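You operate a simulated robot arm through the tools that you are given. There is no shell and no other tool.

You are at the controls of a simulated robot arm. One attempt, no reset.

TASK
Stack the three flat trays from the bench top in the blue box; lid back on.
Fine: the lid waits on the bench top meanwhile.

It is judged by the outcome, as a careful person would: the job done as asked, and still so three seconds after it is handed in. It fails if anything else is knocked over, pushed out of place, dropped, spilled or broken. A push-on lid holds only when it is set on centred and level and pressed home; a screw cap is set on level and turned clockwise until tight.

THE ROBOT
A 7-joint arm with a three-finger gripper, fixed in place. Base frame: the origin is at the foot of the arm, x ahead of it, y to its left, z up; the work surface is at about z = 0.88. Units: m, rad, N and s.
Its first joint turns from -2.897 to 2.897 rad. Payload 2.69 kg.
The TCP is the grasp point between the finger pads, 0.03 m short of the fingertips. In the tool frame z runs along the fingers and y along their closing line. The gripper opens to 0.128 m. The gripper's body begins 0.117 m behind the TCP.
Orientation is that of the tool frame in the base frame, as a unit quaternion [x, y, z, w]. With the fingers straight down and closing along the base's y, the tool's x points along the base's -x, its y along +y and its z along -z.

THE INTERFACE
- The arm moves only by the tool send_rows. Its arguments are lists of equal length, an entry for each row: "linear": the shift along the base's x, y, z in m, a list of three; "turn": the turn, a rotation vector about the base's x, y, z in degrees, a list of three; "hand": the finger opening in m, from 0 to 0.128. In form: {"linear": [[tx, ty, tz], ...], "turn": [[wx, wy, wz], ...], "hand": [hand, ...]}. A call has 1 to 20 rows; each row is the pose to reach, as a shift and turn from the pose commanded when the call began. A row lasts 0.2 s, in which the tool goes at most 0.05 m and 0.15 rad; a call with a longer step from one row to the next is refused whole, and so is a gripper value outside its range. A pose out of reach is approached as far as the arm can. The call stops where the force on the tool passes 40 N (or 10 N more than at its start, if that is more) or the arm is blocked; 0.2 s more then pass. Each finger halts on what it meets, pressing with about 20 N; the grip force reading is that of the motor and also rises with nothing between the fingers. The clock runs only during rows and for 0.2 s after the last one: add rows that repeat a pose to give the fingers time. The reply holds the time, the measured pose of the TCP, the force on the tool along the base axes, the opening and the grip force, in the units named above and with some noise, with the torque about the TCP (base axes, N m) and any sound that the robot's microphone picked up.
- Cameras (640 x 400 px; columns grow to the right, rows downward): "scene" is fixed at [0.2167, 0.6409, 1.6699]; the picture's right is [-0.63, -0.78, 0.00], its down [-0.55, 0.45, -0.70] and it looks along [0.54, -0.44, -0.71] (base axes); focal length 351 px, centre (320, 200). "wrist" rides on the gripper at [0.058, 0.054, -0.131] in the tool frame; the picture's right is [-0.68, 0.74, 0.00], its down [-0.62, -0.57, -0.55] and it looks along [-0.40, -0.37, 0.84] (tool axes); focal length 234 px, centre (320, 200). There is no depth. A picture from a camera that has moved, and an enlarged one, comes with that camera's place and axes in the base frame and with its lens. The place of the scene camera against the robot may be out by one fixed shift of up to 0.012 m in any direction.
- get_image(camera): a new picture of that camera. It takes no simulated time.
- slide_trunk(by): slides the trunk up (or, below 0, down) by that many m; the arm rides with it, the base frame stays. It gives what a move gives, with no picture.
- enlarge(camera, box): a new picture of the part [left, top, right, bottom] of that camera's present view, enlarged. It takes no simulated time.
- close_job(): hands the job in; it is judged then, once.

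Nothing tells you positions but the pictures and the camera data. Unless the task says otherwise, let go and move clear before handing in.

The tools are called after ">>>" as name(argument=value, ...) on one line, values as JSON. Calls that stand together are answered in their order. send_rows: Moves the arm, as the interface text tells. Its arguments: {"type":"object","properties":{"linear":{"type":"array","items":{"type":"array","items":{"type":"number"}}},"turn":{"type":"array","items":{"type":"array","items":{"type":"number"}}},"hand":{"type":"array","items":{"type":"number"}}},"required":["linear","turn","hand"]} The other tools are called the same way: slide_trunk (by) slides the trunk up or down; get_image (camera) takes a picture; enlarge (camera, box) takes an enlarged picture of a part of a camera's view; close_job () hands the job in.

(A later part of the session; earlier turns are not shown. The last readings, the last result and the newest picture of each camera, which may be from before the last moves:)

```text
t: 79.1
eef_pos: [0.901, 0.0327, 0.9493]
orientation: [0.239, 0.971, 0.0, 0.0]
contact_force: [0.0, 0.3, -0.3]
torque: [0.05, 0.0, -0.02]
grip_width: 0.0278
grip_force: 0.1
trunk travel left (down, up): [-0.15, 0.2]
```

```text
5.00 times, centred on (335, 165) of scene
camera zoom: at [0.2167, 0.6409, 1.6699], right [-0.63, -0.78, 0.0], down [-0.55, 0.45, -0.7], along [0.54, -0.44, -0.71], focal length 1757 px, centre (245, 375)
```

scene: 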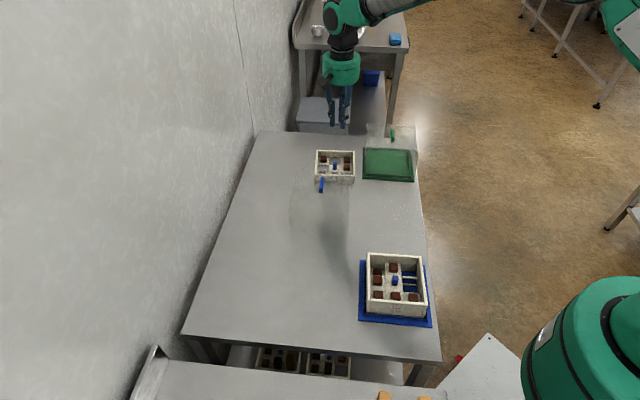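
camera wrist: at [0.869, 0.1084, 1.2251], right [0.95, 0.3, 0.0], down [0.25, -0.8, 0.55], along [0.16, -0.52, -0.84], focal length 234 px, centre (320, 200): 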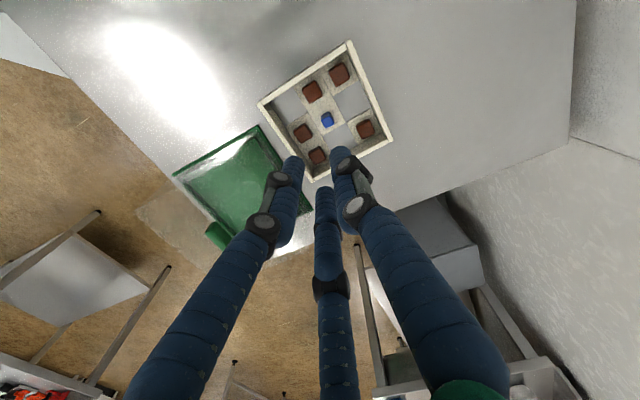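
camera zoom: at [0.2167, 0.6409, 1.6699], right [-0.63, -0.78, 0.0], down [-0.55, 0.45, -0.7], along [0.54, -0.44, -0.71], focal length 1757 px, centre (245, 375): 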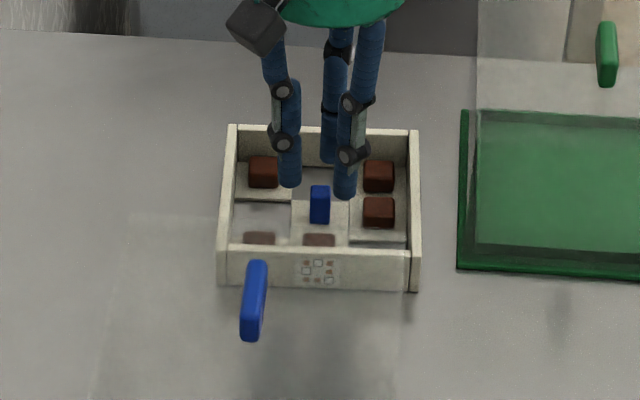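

Post within 2 mm of ideal; correcting (+1.8, −1.0) mm and lowering to grip height, then closing.

>>> send_rows(linear=[[0.0018, -0.001, -0.004], [0.0018, -0.001, -0.012], [0.0018, -0.001, -0.02], [0.0018, -0.001, -0.026], [0.0018, -0.001, -0.03], [0.0018, -0.001, -0.032]], turn=[[0, 0, 0], [0, 0, 0], [0, 0, 0], [0, 0, 0], [0, 0, 0], [0, 0, 0]], hand=[0.028, 0.028, 0.028, 0.028, 0.028, 0.028])

>>> enlarge(camera="wrist", box=[260, 110, 380, 220])

```text
t: 80.5
eef_pos: [0.9042, 0.0303, 0.9175]
orientation: [0.24, 0.971, 0.0, 0.0]
contact_force: [0.0, 0.2, 0.6]
torque: [-0.01, 0.01, -0.01]
grip_width: 0.0281
grip_force: 0.1
trunk travel left (down, up): [-0.15, 0.2]
```

```text
3.64 times, centred on (320, 165) of wrist
camera zoom: at [0.8778, 0.1054, 1.0473], right [0.94, 0.34, 0.0], down [0.28, -0.79, 0.55], along [0.18, -0.52, -0.84], focal length 852 px, centre (320, 327)
```

zoom: 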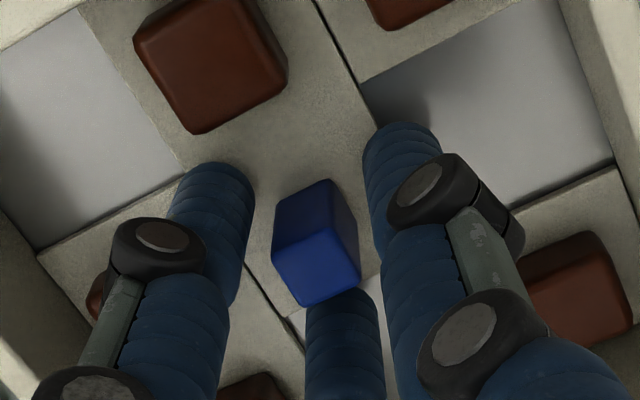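

>>> send_rows(linear=[[0, 0, 0], [0, 0, 0], [0, 0, 0], [0, 0, 0], [0, 0, 0], [0, 0, 0.003], [0, 0, 0.006], [0, 0, 0.01], [0, 0, 0.015], [0, 0, 0.02], [0, 0, 0.025]], turn=[[0, 0, 0], [0, 0, 0], [0, 0, 0], [0, 0, 0], [0, 0, 0], [0, 0, 0], [0, 0, 0], [0, 0, 0], [0, 0, 0], [0, 0, 0], [0, 0, 0]], hand=[0.02, 0.012, 0.0, 0.0, 0.0, 0, 0, 0, 0, 0, 0])

>>> enlarge(camera="wrist", box=[200, 0, 440, 180])

>>> enlarge(camera="scene", box=[290, 125, 380, 205])

```text
t: 82.9
eef_pos: [0.9018, 0.0305, 0.9426]
orientation: [0.239, 0.971, 0.001, -0.001]
contact_force: [0.1, 0.2, -1.3]
torque: [-0.03, -0.01, -0.01]
grip_width: 0.0161
grip_force: 19.8
trunk travel left (down, up): [-0.15, 0.2]
```

```text
2.22 times, centred on (320, 90) of wrist
camera zoom: at [0.8776, 0.1054, 1.0727], right [0.94, 0.34, 0.0], down [0.28, -0.79, 0.55], along [0.18, -0.52, -0.84], focal length 520 px, centre (320, 444)
```

zoom: 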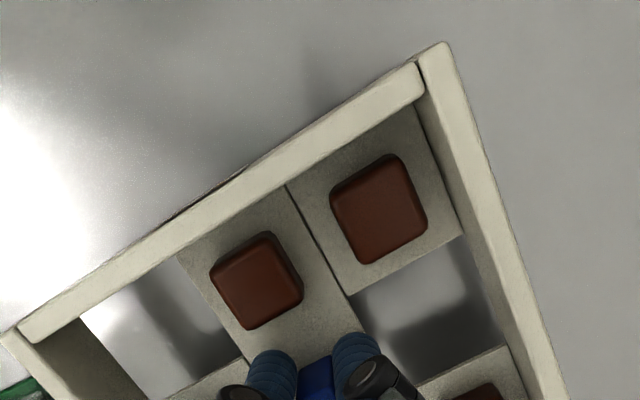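

```text
5.00 times, centred on (335, 165) of scene
camera zoom: at [0.2167, 0.6409, 1.6699], right [-0.63, -0.78, 0.0], down [-0.55, 0.45, -0.7], along [0.54, -0.44, -0.71], focal length 1757 px, centre (245, 375)
```

zoom: 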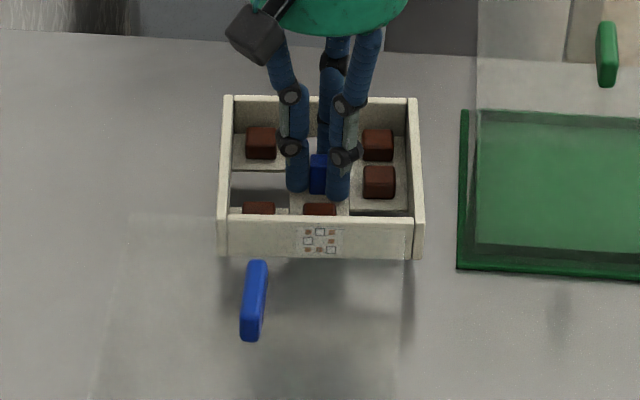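

Tray 3 is held level (turned about +4.4° now). I'll lift it well above the lid's handle height before carrying it over slowly.

>>> send_rows(linear=[[0, 0, 0.015], [0, 0, 0.035], [0, 0, 0.06], [0, 0, 0.085], [0, 0, 0.11], [0, 0, 0.135], [0, 0, 0.155], [0, 0, 0.165]], turn=[[0, 0, 0], [0, 0, 0], [0, 0, 0], [0, 0, 0], [0, 0, 0], [0, 0, 0], [0, 0, 0], [0, 0, 0]], hand=[0, 0, 0, 0, 0, 0, 0, 0])

>>> send_rows(linear=[[-0.007, 0.003, 0], [-0.02, 0.0086, 0], [-0.04, 0.0172, 0], [-0.065, 0.028, 0], [-0.093, 0.04, 0], [-0.121, 0.0521, 0], [-0.149, 0.0641, 0], [-0.177, 0.0762, 0], [-0.205, 0.0882, 0], [-0.233, 0.1003, 0], [-0.261, 0.1123, 0], [-0.289, 0.1243, 0], [-0.317, 0.1364, 0], [-0.345, 0.1484, 0], [-0.373, 0.1605, 0], [-0.4, 0.1721, 0], [-0.423, 0.182, 0], [-0.44, 0.1893, 0], [-0.4495, 0.1934, 0], [-0.4495, 0.1934, 0]], turn=[[0, 0, 0], [0, 0, -0.2], [0, 0, -0.4], [0, 0, -0.6], [0, 0, -0.8], [0, 0, -1.0], [0, 0, -1.2], [0, 0, -1.4], [0, 0, -1.6], [0, 0, -1.8], [0, 0, -2.0], [0, 0, -2.2], [0, 0, -2.4], [0, 0, -2.6], [0, 0, -2.8], [0, 0, -3.0], [0, 0, -3.2], [0, 0, -3.4], [0, 0, -3.4], [0, 0, -3.4]], hand=[0, 0, 0, 0, 0, 0, 0, 0, 0, 0, 0, 0, 0, 0, 0, 0, 0, 0, 0, 0])

>>> enlarge(camera="wrist", box=[200, 0, 440, 180])

>>> get_image(camera="scene")

```text
t: 84.7
eef_pos: [0.9043, 0.0326, 1.1057]
orientation: [0.239, 0.971, 0.0, -0.001]
contact_force: [-0.2, 0.3, -1.3]
torque: [0.03, -0.03, -0.01]
grip_width: 0.0159
grip_force: 20.7
trunk travel left (down, up): [-0.15, 0.2]
```

```text
t: 88.9
eef_pos: [0.4535, 0.2249, 1.1069]
orientation: [0.268, 0.963, 0.0, -0.001]
contact_force: [0.3, 0.1, -0.8]
torque: [0.02, -0.04, 0.01]
grip_width: 0.016
grip_force: 20.2
trunk travel left (down, up): [-0.15, 0.2]
```

```text
2.22 times, centred on (320, 90) of wrist
camera zoom: at [0.4323, 0.3007, 1.2379], right [0.96, 0.28, 0.0], down [0.24, -0.8, 0.55], along [0.15, -0.53, -0.84], focal length 520 px, centre (320, 444)
```

zoom: 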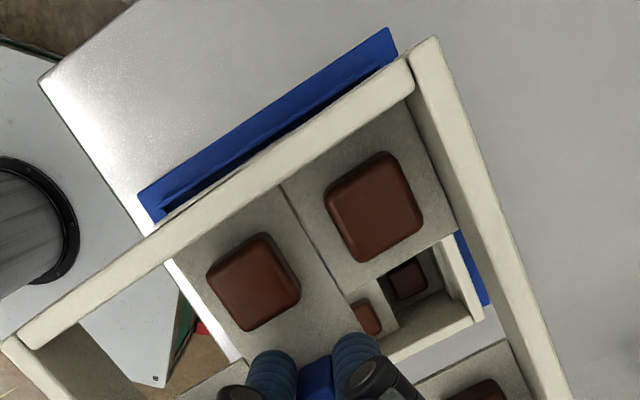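

```text
taken
```

scene: 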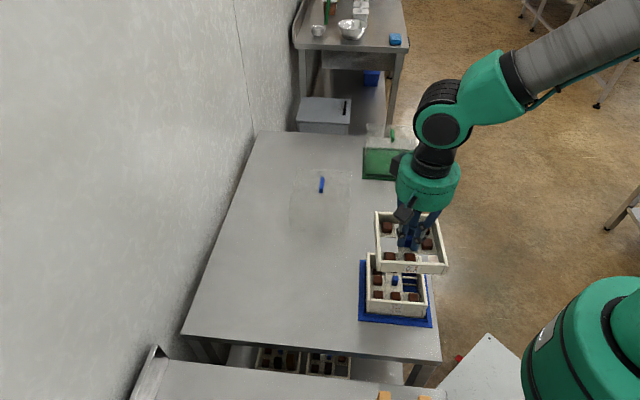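

Tray 3 stayed put in the grip: centre (0.4553, 0.2261), about +1.9°. Lowering most of the way with a −1° trim.

>>> send_rows(linear=[[0.0003, 0, -0.015], [0.0005, 0, -0.035], [0.0005, 0, -0.055], [0.0005, 0, -0.075], [0.0005, 0, -0.092], [0.0005, 0, -0.104], [0.0005, 0, -0.11]], turn=[[0, 0, -0.2], [0, 0, -0.4], [0, 0, -0.6], [0, 0, -0.8], [0, 0, -1], [0, 0, -1], [0, 0, -1]], hand=[0, 0, 0, 0, 0, 0, 0])

>>> enlarge(camera="scene", box=[345, 220, 445, 335])

>>> enlarge(camera="scene", box=[415, 272, 443, 304])

>>> enlarge(camera="scene", box=[360, 270, 388, 302])

>>> enlarge(camera="wrist", box=[200, 0, 440, 180])

```text
t: 90.5
eef_pos: [0.4546, 0.2249, 0.9969]
orientation: [0.277, 0.961, -0.001, 0.0]
contact_force: [0.0, -0.2, -1.5]
torque: [0.0, -0.01, -0.01]
grip_width: 0.0161
grip_force: 19.8
trunk travel left (down, up): [-0.15, 0.2]
```

```text
3.48 times, centred on (395, 278) of scene
camera zoom: at [0.2167, 0.6409, 1.6699], right [-0.63, -0.78, 0.0], down [-0.55, 0.45, -0.7], along [0.54, -0.44, -0.71], focal length 1222 px, centre (59, -70)
```

zoom: 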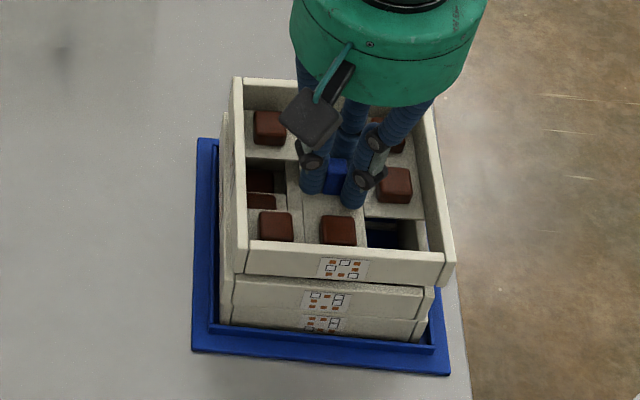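

```text
12.50 times, centred on (429, 288) of scene
camera zoom: at [0.2167, 0.6409, 1.6699], right [-0.63, -0.78, 0.0], down [-0.55, 0.45, -0.7], along [0.54, -0.44, -0.71], focal length 4393 px, centre (-1042, -900)
```

zoom: 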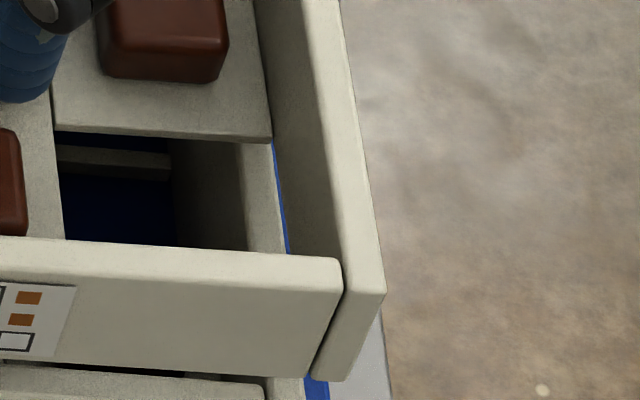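

```text
12.50 times, centred on (374, 286) of scene
camera zoom: at [0.2167, 0.6409, 1.6699], right [-0.63, -0.78, 0.0], down [-0.55, 0.45, -0.7], along [0.54, -0.44, -0.71], focal length 4393 px, centre (-355, -875)
```

zoom: 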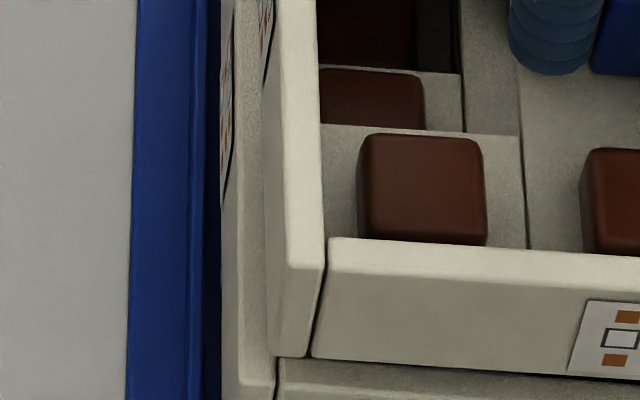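

```text
2.22 times, centred on (320, 90) of wrist
camera zoom: at [0.4347, 0.3011, 1.1275], right [0.96, 0.26, 0.0], down [0.22, -0.81, 0.55], along [0.15, -0.53, -0.84], focal length 520 px, centre (320, 444)
```

zoom: 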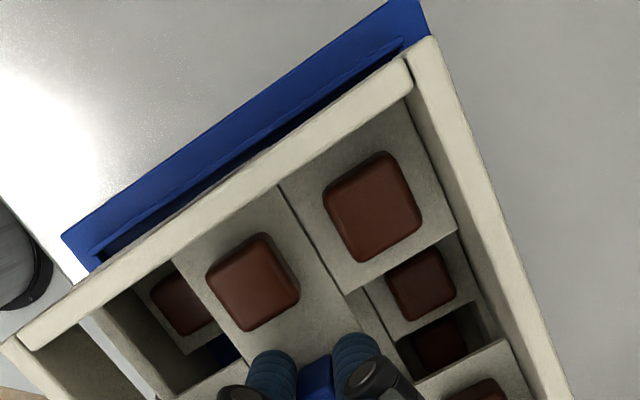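

The scene view shows tray 3 about 4–5 mm toward −f2 relative to tray 2. Shifting +4 mm along f2, −0.7° trim, and lowering further for another check.

>>> send_rows(linear=[[0.0014, 0.0014, 0], [0.0028, 0.0028, -0.002], [0.0028, 0.0028, -0.004], [0.0028, 0.0028, -0.006], [0.0028, 0.0028, -0.007]], turn=[[0, 0, -0.3], [0, 0, -0.7], [0, 0, -0.7], [0, 0, -0.7], [0, 0, -0.7]], hand=[0, 0, 0, 0, 0])

>>> enlarge(camera="scene", box=[415, 276, 443, 308])

>>> enlarge(camera="scene", box=[360, 276, 388, 308])

```text
t: 91.7
eef_pos: [0.4574, 0.2286, 0.9904]
orientation: [0.283, 0.959, 0.0, 0.0]
contact_force: [0.5, 0.0, -0.5]
torque: [0.01, -0.01, -0.02]
grip_width: 0.0161
grip_force: 20.3
trunk travel left (down, up): [-0.15, 0.2]
```

```text
12.50 times, centred on (429, 292) of scene
camera zoom: at [0.2167, 0.6409, 1.6699], right [-0.63, -0.78, 0.0], down [-0.55, 0.45, -0.7], along [0.54, -0.44, -0.71], focal length 4393 px, centre (-1042, -950)
```

zoom: 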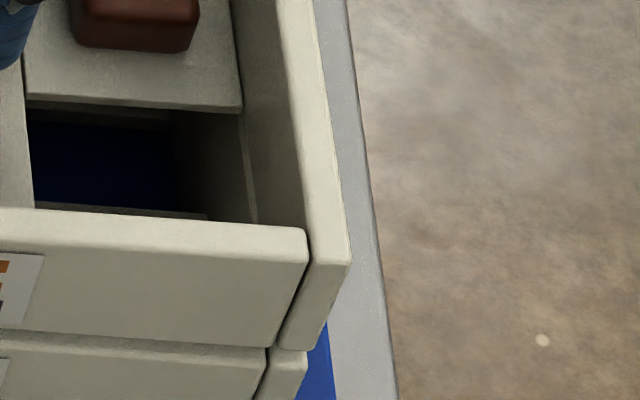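

```text
12.50 times, centred on (374, 292) of scene
camera zoom: at [0.2167, 0.6409, 1.6699], right [-0.63, -0.78, 0.0], down [-0.55, 0.45, -0.7], along [0.54, -0.44, -0.71], focal length 4393 px, centre (-355, -950)
```

zoom: 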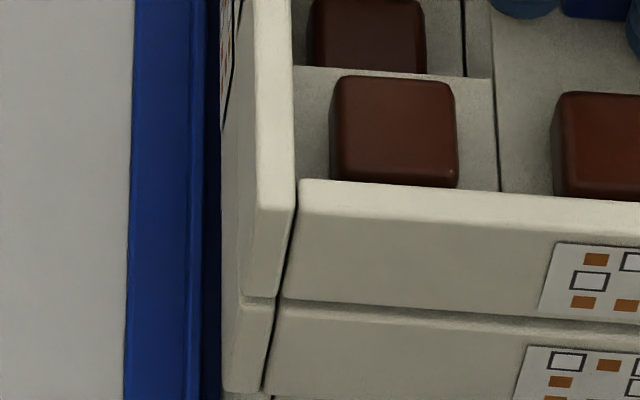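

Tray 3 is now aligned within about 1 mm. Setting it down.

>>> send_rows(linear=[[0.0003, 0.0003, -0.0015], [0.0005, 0.0005, -0.003], [0.0005, 0.0005, -0.0045], [0.0005, 0.0005, -0.006]], turn=[[0, 0, 0], [0, 0, 0], [0, 0, 0], [0, 0, 0]], hand=[0, 0, 0, 0])

```text
t: 92.7
eef_pos: [0.4576, 0.2265, 0.9864]
orientation: [0.283, 0.959, 0.001, 0.001]
contact_force: [-2.9, -1.9, 14.2]
torque: [-0.22, 0.2, -0.04]
grip_width: 0.0165
grip_force: 20.2
trunk travel left (down, up): [-0.15, 0.2]
```

Contact felt. Relaxing, opening, and withdrawing straight up.

>>> send_rows(linear=[[0, 0, 0.0015], [0, 0, 0.0015], [0, 0, 0.0015], [0, 0, 0.0015], [0, 0, 0.008], [0, 0, 0.02], [0, 0, 0.04], [0, 0, 0.07], [0, 0, 0.11], [0, 0, 0.15]], turn=[[0, 0, 0], [0, 0, 0], [0, 0, 0], [0, 0, 0], [0, 0, 0], [0, 0, 0], [0, 0, 0], [0, 0, 0], [0, 0, 0], [0, 0, 0]], hand=[0.014, 0.02, 0.025, 0.025, 0.025, 0.025, 0.025, 0.025, 0.025, 0.025])

>>> enlarge(camera="wrist", box=[230, 20, 410, 170])

>>> enlarge(camera="scene", box=[345, 225, 445, 335])

>>> enlarge(camera="scene", box=[410, 270, 450, 330])

>>> enlarge(camera="scene", box=[350, 270, 390, 330])

```text
t: 94.9
eef_pos: [0.4563, 0.228, 1.1352]
orientation: [0.283, 0.959, 0.001, 0.0]
contact_force: [0.7, 0.4, -0.3]
torque: [0.0, 0.01, 0.01]
grip_width: 0.0248
grip_force: 0.0
trunk travel left (down, up): [-0.15, 0.2]
```

```text
2.67 times, centred on (320, 95) of wrist
camera zoom: at [0.4381, 0.3047, 1.2649], right [0.97, 0.25, 0.0], down [0.21, -0.81, 0.55], along [0.14, -0.53, -0.84], focal length 624 px, centre (320, 480)
```

zoom: 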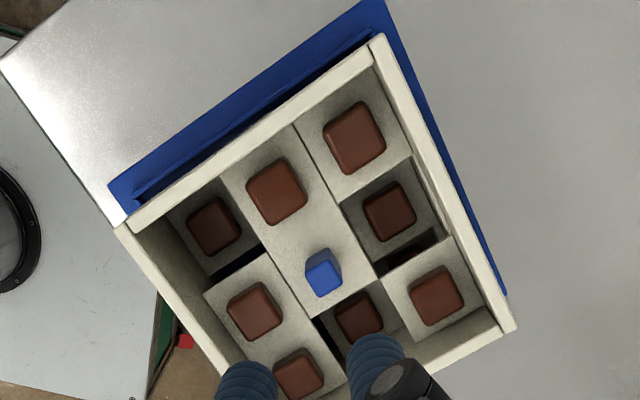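

```text
3.64 times, centred on (395, 280) of scene
camera zoom: at [0.2167, 0.6409, 1.6699], right [-0.63, -0.78, 0.0], down [-0.55, 0.45, -0.7], along [0.54, -0.44, -0.71], focal length 1278 px, centre (47, -91)
```

zoom: 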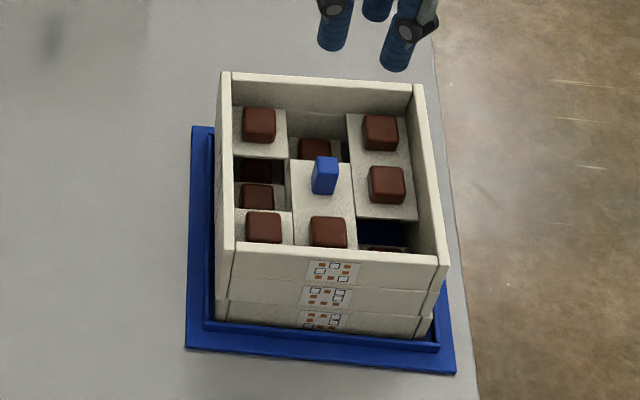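

```text
6.67 times, centred on (430, 300) of scene
camera zoom: at [0.2167, 0.6409, 1.6699], right [-0.63, -0.78, 0.0], down [-0.55, 0.45, -0.7], along [0.54, -0.44, -0.71], focal length 2343 px, centre (-413, -467)
```

zoom: 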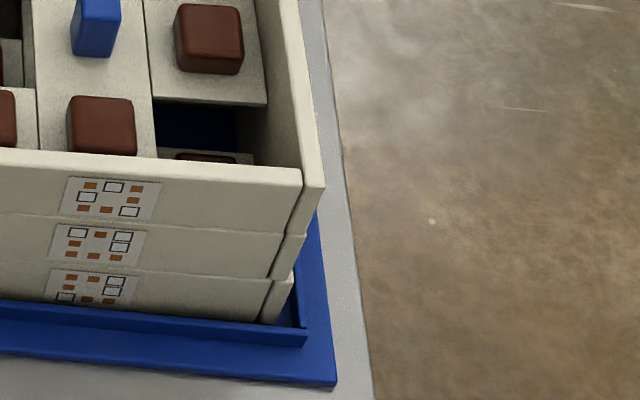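

```text
6.67 times, centred on (370, 300) of scene
camera zoom: at [0.2167, 0.6409, 1.6699], right [-0.63, -0.78, 0.0], down [-0.55, 0.45, -0.7], along [0.54, -0.44, -0.71], focal length 2343 px, centre (-13, -467)
```

zoom: 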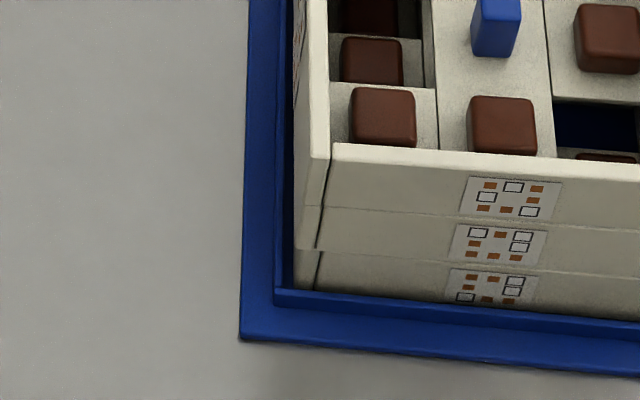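

The three trays form a neat stack (top ≈ 0.980). Now back to the lid: turning to yaw +15° and hovering over its handle to check it.

>>> send_rows(linear=[[0.015, -0.001, 0], [0.045, -0.004, 0], [0.08, -0.007, 0], [0.115, -0.011, 0], [0.15, -0.014, 0], [0.185, -0.017, 0], [0.22, -0.02, 0], [0.255, -0.024, 0], [0.285, -0.027, 0], [0.31, -0.029, 0], [0.322, -0.03, 0], [0.322, -0.03, 0]], turn=[[0, 0, 3], [0, 0, 7.5], [0, 0, 12], [0, 0, 16.5], [0, 0, 21], [0, 0, 25.5], [0, 0, 30], [0, 0, 34.5], [0, 0, 39], [0, 0, 43.5], [0, 0, 47.9], [0, 0, 47.9]], hand=[0.025, 0.025, 0.03, 0.035, 0.04, 0.045, 0.05, 0.05, 0.05, 0.05, 0.05, 0.05])

>>> get_image(camera="wrist")

>>> enlarge(camera="wrist", box=[295, 85, 345, 165])

>>> enlarge(camera="scene", box=[270, 150, 370, 240])

```text
t: 97.5
eef_pos: [0.7801, 0.1981, 1.1343]
orientation: [-0.133, 0.991, 0.0, 0.0]
contact_force: [-0.8, -0.1, -1.4]
torque: [-0.04, 0.03, 0.01]
grip_width: 0.0499
grip_force: 0.1
trunk travel left (down, up): [-0.15, 0.2]
```

```text
taken
camera wrist: at [0.711, 0.2344, 1.2638], right [0.46, 0.89, 0.0], down [0.74, -0.38, 0.55], along [0.49, -0.25, -0.84], focal length 234 px, centre (320, 200)
```

wrist: 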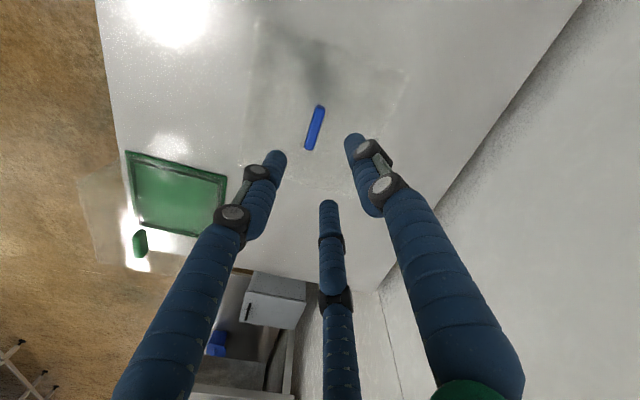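

```text
5.00 times, centred on (320, 125) of wrist
camera zoom: at [0.711, 0.2344, 1.2638], right [0.46, 0.89, 0.0], down [0.74, -0.38, 0.55], along [0.49, -0.25, -0.84], focal length 1171 px, centre (320, 575)
```

zoom: 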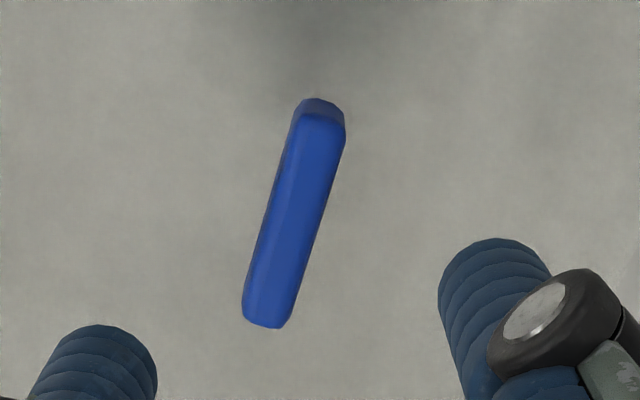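

```text
4.44 times, centred on (320, 195) of scene
camera zoom: at [0.2167, 0.6409, 1.6699], right [-0.63, -0.78, 0.0], down [-0.55, 0.45, -0.7], along [0.54, -0.44, -0.71], focal length 1562 px, centre (320, 222)
```

zoom: 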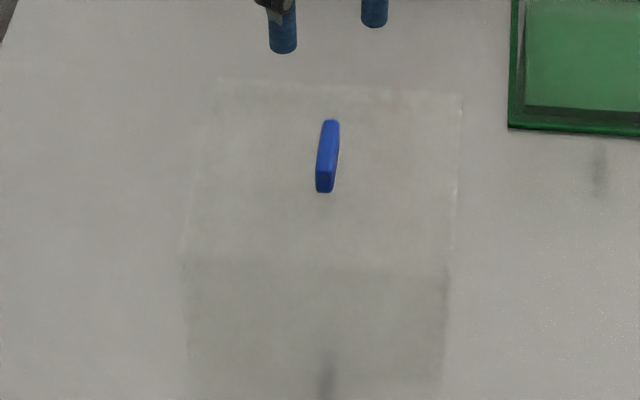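

The handle is where I left it, aligned at −45°. Descending with fingers open to the same grip height as before and checking.

>>> send_rows(linear=[[-0.0011, -0.0003, -0.03], [-0.0022, -0.0005, -0.065], [-0.0022, -0.0005, -0.09], [-0.0022, -0.0005, -0.105], [-0.0022, -0.0005, -0.113], [-0.0022, -0.0005, -0.1175]], turn=[[0, 0, -0.2], [0, 0, -0.3], [0, 0, -0.3], [0, 0, -0.3], [0, 0, -0.3], [0, 0, -0.3]], hand=[0.05, 0.05, 0.05, 0.05, 0.05, 0.05])

>>> enlarge(camera="wrist", box=[260, 110, 380, 220])

```text
t: 98.9
eef_pos: [0.7774, 0.1978, 1.0164]
orientation: [-0.128, 0.992, 0.0, 0.0]
contact_force: [0.6, 0.6, -0.8]
torque: [-0.05, -0.01, -0.02]
grip_width: 0.0497
grip_force: 0.1
trunk travel left (down, up): [-0.15, 0.2]
```

```text
3.64 times, centred on (320, 165) of wrist
camera zoom: at [0.7087, 0.2344, 1.1466], right [0.47, 0.89, 0.0], down [0.74, -0.39, 0.55], along [0.49, -0.26, -0.84], focal length 852 px, centre (320, 327)
```

zoom: 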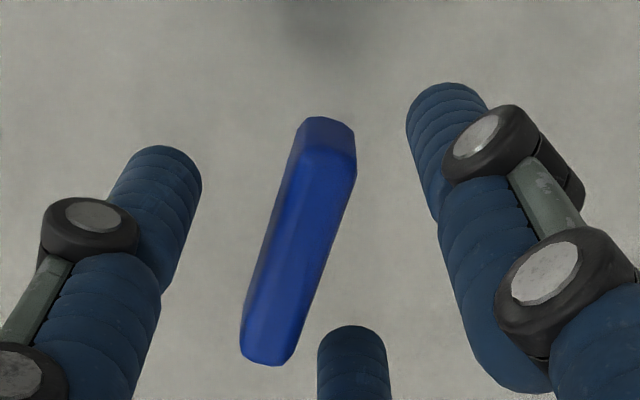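

Matches the view from the first grip. Closing on the handle and test-lifting.

>>> send_rows(linear=[[0, 0, 0], [0, 0, 0], [0, 0, 0], [0, 0, 0], [0, 0, 0], [0, 0, 0], [0, 0, 0.003], [0, 0, 0.007], [0, 0, 0.012], [0, 0, 0.02]], turn=[[0, 0, 0], [0, 0, 0], [0, 0, 0], [0, 0, 0], [0, 0, 0], [0, 0, 0], [0, 0, 0], [0, 0, 0], [0, 0, 0], [0, 0, 0]], hand=[0.035, 0.025, 0.01, 0.0, 0.0, 0.0, 0.0, 0, 0, 0])

>>> enlarge(camera="wrist", box=[260, 110, 380, 220])

```text
t: 101.1
eef_pos: [0.7782, 0.1981, 1.0372]
orientation: [-0.129, 0.992, 0.0, 0.0]
contact_force: [-0.8, -0.4, -1.9]
torque: [0.0, -0.01, 0.04]
grip_width: 0.0204
grip_force: 20.0
trunk travel left (down, up): [-0.15, 0.2]
```

```text
3.64 times, centred on (320, 165) of wrist
camera zoom: at [0.7087, 0.2345, 1.1675], right [0.47, 0.89, 0.0], down [0.74, -0.39, 0.55], along [0.49, -0.26, -0.84], focal length 852 px, centre (320, 327)
```

zoom: 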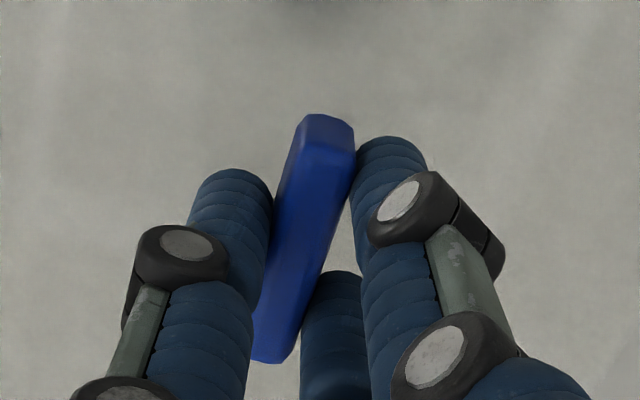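

Grip matches the original exactly. Lifting the lid high and carrying it back over the box.

>>> send_rows(linear=[[0, 0, 0.02], [0, 0, 0.045], [0, 0, 0.07], [0, 0, 0.095], [0, 0, 0.12], [0, 0, 0.14]], turn=[[0, 0, 0], [0, 0, 0], [0, 0, 0], [0, 0, 0], [0, 0, 0], [0, 0, 0]], hand=[0, 0, 0, 0, 0, 0])

>>> send_rows(linear=[[-0.008, 0.0007, 0], [-0.025, 0.0023, 0], [-0.05, 0.0046, 0], [-0.078, 0.0072, 0], [-0.106, 0.0098, 0], [-0.134, 0.0124, 0], [-0.162, 0.015, 0], [-0.19, 0.0176, 0], [-0.218, 0.0202, 0], [-0.246, 0.0228, 0], [-0.272, 0.0253, 0], [-0.295, 0.0274, 0], [-0.312, 0.029, 0], [-0.3209, 0.0298, 0], [-0.3209, 0.0298, 0]], turn=[[0, 0, 0], [0, 0, 0], [0, 0, 0.05], [0, 0, 0.1], [0, 0, 0.15], [0, 0, 0.2], [0, 0, 0.25], [0, 0, 0.25], [0, 0, 0.25], [0, 0, 0.25], [0, 0, 0.25], [0, 0, 0.25], [0, 0, 0.25], [0, 0, 0.25], [0, 0, 0.25]], hand=[0, 0, 0, 0, 0, 0, 0, 0, 0, 0, 0, 0, 0, 0, 0])

>>> get_image(camera="wrist")

>>> get_image(camera="scene")

>>> enlarge(camera="scene", box=[340, 180, 470, 335])

```text
t: 102.5
eef_pos: [0.7789, 0.1981, 1.177]
orientation: [-0.128, 0.992, 0.0, -0.001]
contact_force: [-0.4, 0.8, -2.3]
torque: [0.02, 0.04, -0.01]
grip_width: 0.0201
grip_force: 20.4
trunk travel left (down, up): [-0.15, 0.2]
```

```text
t: 105.7
eef_pos: [0.4559, 0.2276, 1.1776]
orientation: [-0.132, 0.991, 0.0, -0.001]
contact_force: [0.3, -0.2, -1.8]
torque: [0.02, 0.0, 0.03]
grip_width: 0.0202
grip_force: 19.9
trunk travel left (down, up): [-0.15, 0.2]
```

```text
taken
camera wrist: at [0.387, 0.2639, 1.3076], right [0.46, 0.89, 0.0], down [0.74, -0.39, 0.55], along [0.49, -0.25, -0.84], focal length 234 px, centre (320, 200)
```

wrist: 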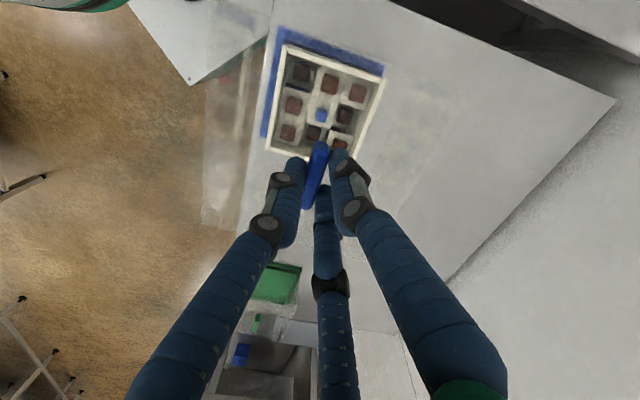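

```text
taken
```

scene: 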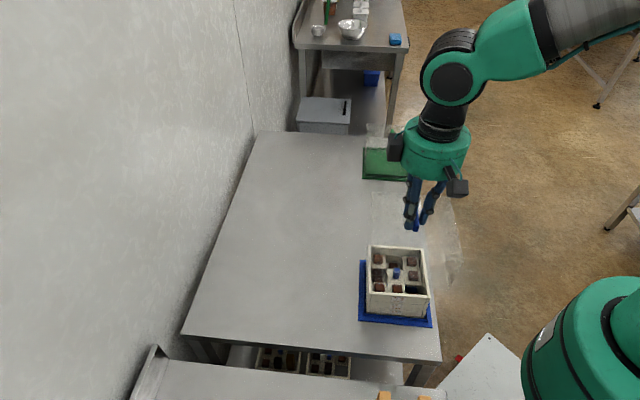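

```text
2.58 times, centred on (405, 258) of scene
camera zoom: at [0.2167, 0.6409, 1.6699], right [-0.63, -0.78, 0.0], down [-0.55, 0.45, -0.7], along [0.54, -0.44, -0.71], focal length 907 px, centre (101, 52)
```

zoom: 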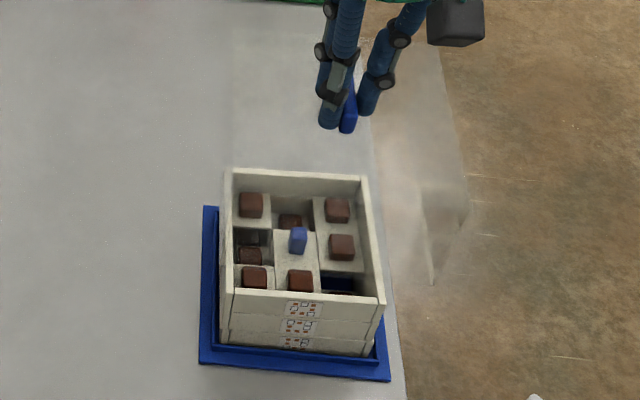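

The lid is back over the box within 1 mm of its original pose. Lowering in stages, first to just above the stack.

>>> send_rows(linear=[[0.0003, 0, -0.015], [0.0006, 0.0001, -0.03], [0.0006, 0.0001, -0.042], [0.0006, 0.0001, -0.048]], turn=[[0, 0, -0.1], [0, 0, -0.1], [0, 0, -0.1], [0, 0, -0.1]], hand=[0, 0, 0, 0])

>>> enlarge(camera="wrist", box=[220, 10, 420, 170])

>>> enlarge(camera="scene", box=[340, 210, 460, 335])

```text
t: 106.7
eef_pos: [0.4562, 0.2277, 1.1299]
orientation: [-0.13, 0.992, 0.0, 0.0]
contact_force: [0.2, 0.0, -1.8]
torque: [-0.01, 0.03, 0.0]
grip_width: 0.0203
grip_force: 20.0
trunk travel left (down, up): [-0.15, 0.2]
```

```text
2.50 times, centred on (320, 90) of wrist
camera zoom: at [0.3873, 0.264, 1.2594], right [0.46, 0.89, 0.0], down [0.74, -0.39, 0.55], along [0.49, -0.25, -0.84], focal length 585 px, centre (320, 475)
```

zoom: 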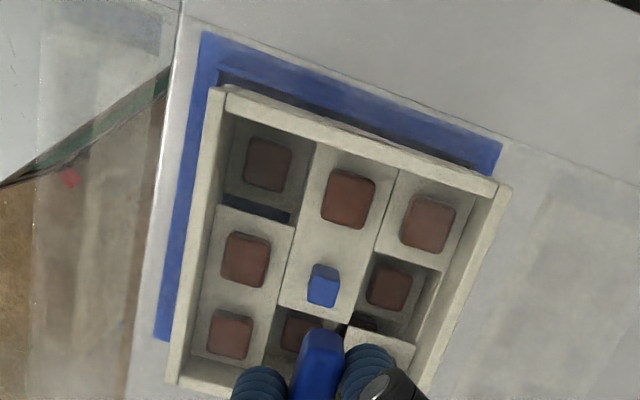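

```text
3.20 times, centred on (400, 272) of scene
camera zoom: at [0.2167, 0.6409, 1.6699], right [-0.63, -0.78, 0.0], down [-0.55, 0.45, -0.7], along [0.54, -0.44, -0.71], focal length 1125 px, centre (64, -32)
```

zoom: 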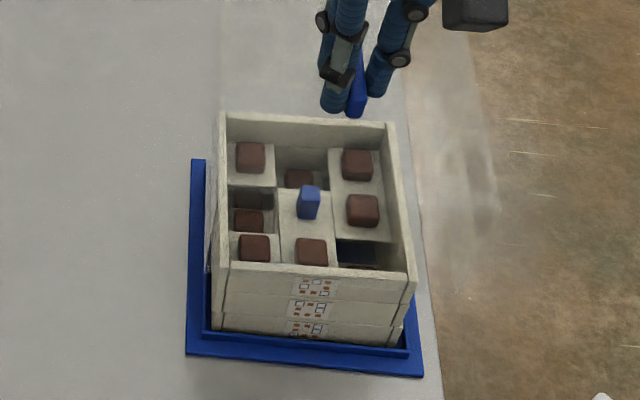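

The stack sits within the dome's footprint with ~6 mm to spare on the tightest side. Continuing down slowly, watching for any contact.

>>> send_rows(linear=[[0, 0, -0.008], [0, 0, -0.016], [0, 0, -0.024], [0, 0, -0.032], [0, 0, -0.04], [0, 0, -0.048], [0, 0, -0.056], [0, 0, -0.064]], turn=[[0, 0, 0], [0, 0, 0], [0, 0, 0], [0, 0, 0], [0, 0, 0], [0, 0, 0], [0, 0, 0], [0, 0, 0]], hand=[0, 0, 0, 0, 0, 0, 0, 0])

>>> enlarge(camera="scene", box=[345, 225, 455, 335])

>>> enlarge(camera="wrist", box=[220, 10, 420, 170])

```text
t: 108.5
eef_pos: [0.456, 0.2254, 1.0651]
orientation: [-0.131, 0.991, 0.0, 0.0]
contact_force: [0.0, 0.1, -1.3]
torque: [-0.01, 0.01, 0.03]
grip_width: 0.0201
grip_force: 20.4
trunk travel left (down, up): [-0.15, 0.2]
```

```text
3.64 times, centred on (400, 280) of scene
camera zoom: at [0.2167, 0.6409, 1.6699], right [-0.63, -0.78, 0.0], down [-0.55, 0.45, -0.7], along [0.54, -0.44, -0.71], focal length 1278 px, centre (29, -91)
```

zoom: 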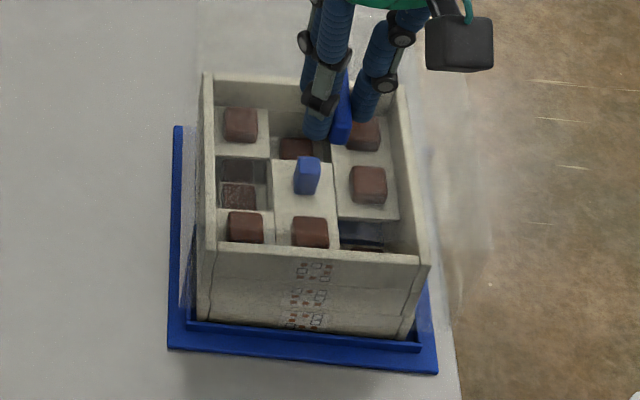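

```text
2.50 times, centred on (320, 90) of wrist
camera zoom: at [0.3878, 0.2637, 1.1954], right [0.46, 0.89, 0.0], down [0.74, -0.39, 0.55], along [0.49, -0.25, -0.84], focal length 585 px, centre (320, 475)
```

zoom: 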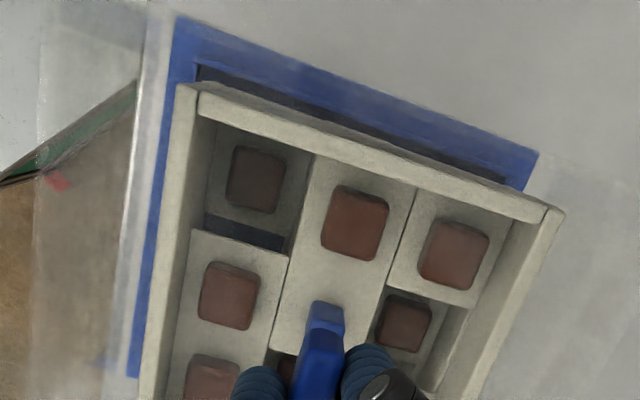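

No contact yet and the position is within 0.3 mm of the original. Continuing to the ridge level, then slowly to the seat.

>>> send_rows(linear=[[-0.0002, 0.0002, -0.008], [-0.0002, 0.0002, -0.016], [-0.0002, 0.0002, -0.023], [-0.0002, 0.0002, -0.029], [-0.0002, 0.0002, -0.033], [-0.0002, 0.0002, -0.035], [-0.0002, 0.0002, -0.037]], turn=[[0, 0, 0], [0, 0, 0], [0, 0, 0], [0, 0, 0], [0, 0, 0], [0, 0, 0], [0, 0, 0]], hand=[0, 0, 0, 0, 0, 0, 0])

>>> enlarge(camera="scene", box=[345, 225, 455, 335])

>>> enlarge(camera="scene", box=[350, 280, 400, 335])

>>> enlarge(camera="scene", box=[400, 280, 450, 335])

```text
t: 110.1
eef_pos: [0.4566, 0.2276, 1.0284]
orientation: [-0.13, 0.991, 0.0, 0.0]
contact_force: [0.0, -0.8, -2.6]
torque: [-0.01, 0.01, -0.01]
grip_width: 0.02
grip_force: 20.3
trunk travel left (down, up): [-0.15, 0.2]
```

```text
3.64 times, centred on (400, 280) of scene
camera zoom: at [0.2167, 0.6409, 1.6699], right [-0.63, -0.78, 0.0], down [-0.55, 0.45, -0.7], along [0.54, -0.44, -0.71], focal length 1278 px, centre (29, -91)
```

zoom: 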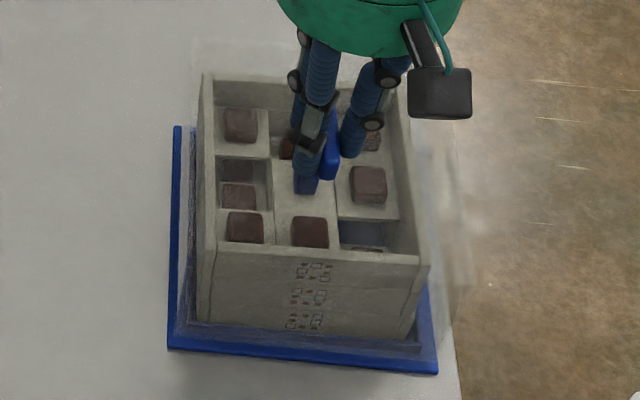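

```text
7.27 times, centred on (375, 308) of scene
camera zoom: at [0.2167, 0.6409, 1.6699], right [-0.63, -0.78, 0.0], down [-0.55, 0.45, -0.7], along [0.54, -0.44, -0.71], focal length 2556 px, centre (-80, -582)
```

zoom: 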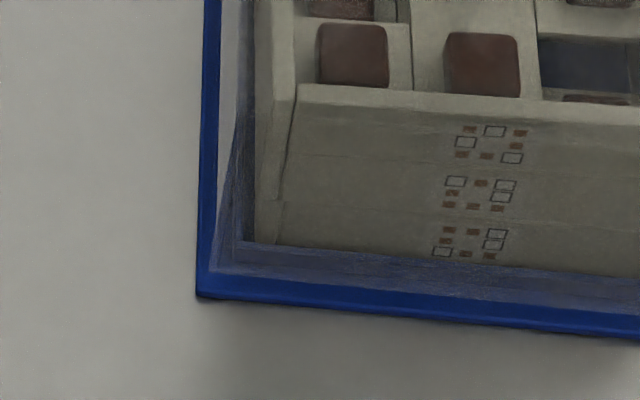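

```text
7.27 times, centred on (425, 308) of scene
camera zoom: at [0.2167, 0.6409, 1.6699], right [-0.63, -0.78, 0.0], down [-0.55, 0.45, -0.7], along [0.54, -0.44, -0.71], focal length 2556 px, centre (-444, -582)
```

zoom: 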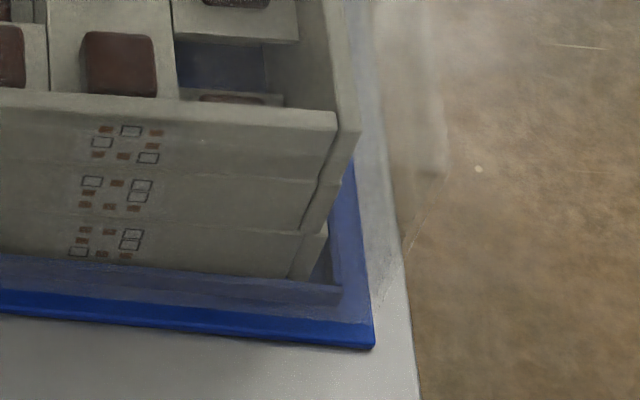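

The dome is around the ridge, a few millimetres from home. Pressing down in 1 mm steps.

>>> send_rows(linear=[[0, 0, -0.001], [0, 0, -0.002], [0, 0, -0.003], [0, 0, -0.004], [0, 0, -0.005], [0, 0, -0.006], [0, 0, -0.007]], turn=[[0, 0, 0], [0, 0, 0], [0, 0, 0], [0, 0, 0], [0, 0, 0], [0, 0, 0], [0, 0, 0]], hand=[0, 0, 0, 0, 0, 0, 0])

```text
t: 111.7
eef_pos: [0.4575, 0.2274, 1.0217]
orientation: [-0.13, 0.991, 0.0, -0.001]
contact_force: [-0.4, 0.2, 5.5]
torque: [0.06, 0.19, 0.0]
grip_width: 0.0203
grip_force: 19.6
trunk travel left (down, up): [-0.15, 0.2]
```

It reached the original seated height (1.022) with contact starting. Now pressing it home firmly.

>>> send_rows(linear=[[0, 0, -0.001], [0, 0, -0.002], [0, 0, -0.003], [0, 0, -0.004], [0, 0, -0.005], [0, 0, -0.005]], turn=[[0, 0, 0], [0, 0, 0], [0, 0, 0], [0, 0, 0], [0, 0, 0], [0, 0, 0]], hand=[0, 0, 0, 0, 0, 0])

>>> enlarge(camera="scene", box=[350, 280, 400, 335])

>>> enlarge(camera="scene", box=[400, 280, 450, 335])

```text
t: 113.1
eef_pos: [0.4583, 0.2273, 1.0174]
orientation: [-0.131, 0.991, 0.0, 0.0]
contact_force: [3.5, 3.5, 25.5]
torque: [-0.04, 0.1, -0.02]
grip_width: 0.0199
grip_force: 19.8
trunk travel left (down, up): [-0.15, 0.2]
```

```text
7.27 times, centred on (375, 308) of scene
camera zoom: at [0.2167, 0.6409, 1.6699], right [-0.63, -0.78, 0.0], down [-0.55, 0.45, -0.7], along [0.54, -0.44, -0.71], focal length 2556 px, centre (-80, -582)
```

zoom: 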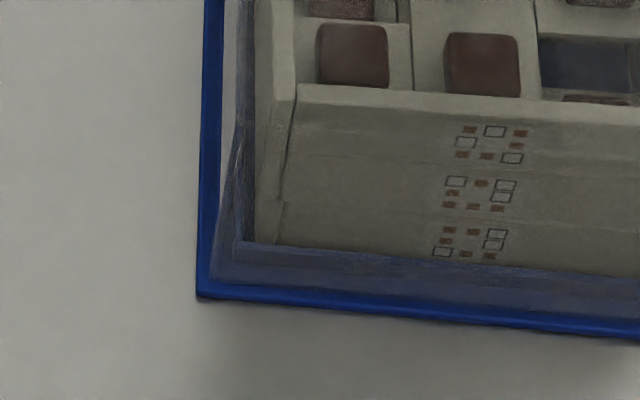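

```text
7.27 times, centred on (425, 308) of scene
camera zoom: at [0.2167, 0.6409, 1.6699], right [-0.63, -0.78, 0.0], down [-0.55, 0.45, -0.7], along [0.54, -0.44, -0.71], focal length 2556 px, centre (-444, -582)
```

zoom: 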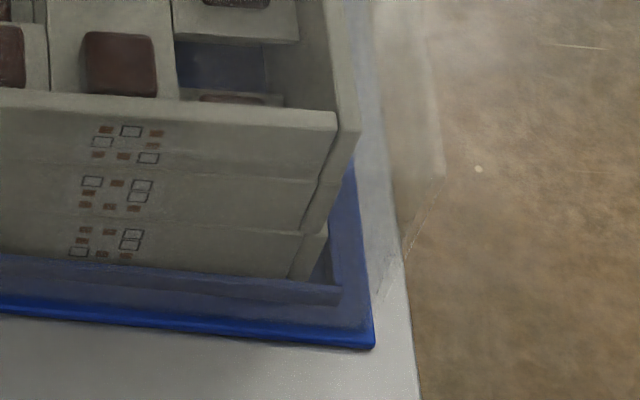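

>>> enlarge(camera="wrist", box=[260, 110, 380, 220])

>>> enlarge(camera="scene", box=[352, 300, 382, 326])

>>> enlarge(camera="scene", box=[375, 235, 425, 285])

>>> enlarge(camera="scene", box=[412, 300, 442, 330])

```text
3.64 times, centred on (320, 165) of wrist
camera zoom: at [0.3877, 0.264, 1.1468], right [0.46, 0.89, 0.0], down [0.74, -0.39, 0.55], along [0.49, -0.25, -0.84], focal length 852 px, centre (320, 327)
```

zoom: 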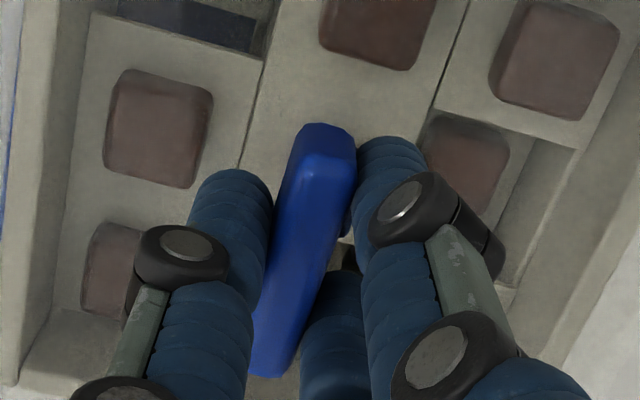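

```text
15.38 times, centred on (367, 313) of scene
camera zoom: at [0.2167, 0.6409, 1.6699], right [-0.63, -0.78, 0.0], down [-0.55, 0.45, -0.7], along [0.54, -0.44, -0.71], focal length 5407 px, centre (-403, -1538)
```

zoom: 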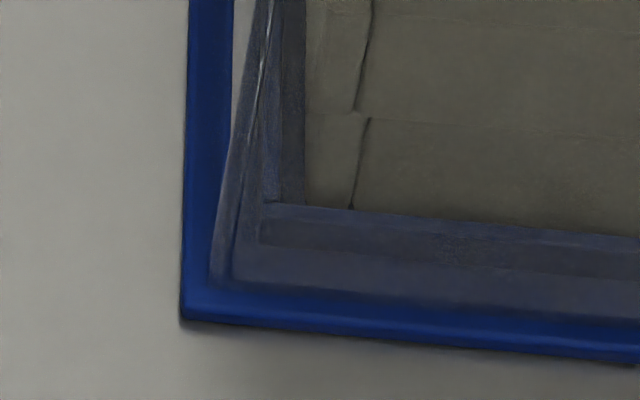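

```text
8.00 times, centred on (400, 260) of scene
camera zoom: at [0.2167, 0.6409, 1.6699], right [-0.63, -0.78, 0.0], down [-0.55, 0.45, -0.7], along [0.54, -0.44, -0.71], focal length 2812 px, centre (-320, -280)
```

zoom: 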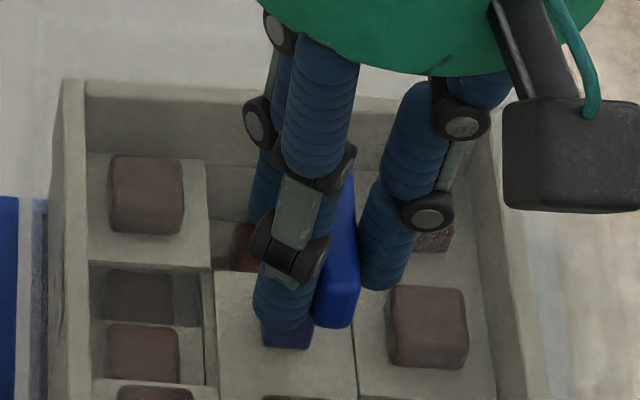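

```text
13.33 times, centred on (427, 315) of scene
camera zoom: at [0.2167, 0.6409, 1.6699], right [-0.63, -0.78, 0.0], down [-0.55, 0.45, -0.7], along [0.54, -0.44, -0.71], focal length 4686 px, centre (-1107, -1333)
```

zoom: 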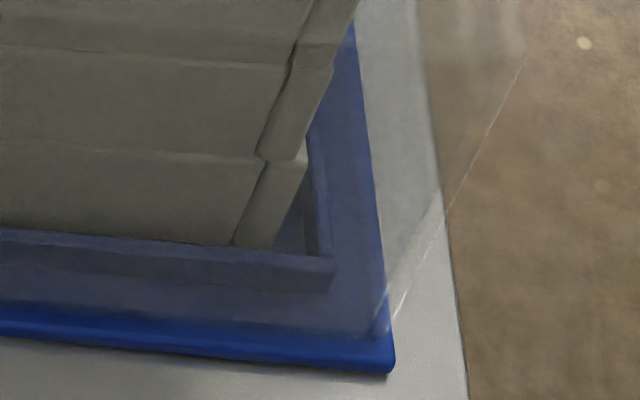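

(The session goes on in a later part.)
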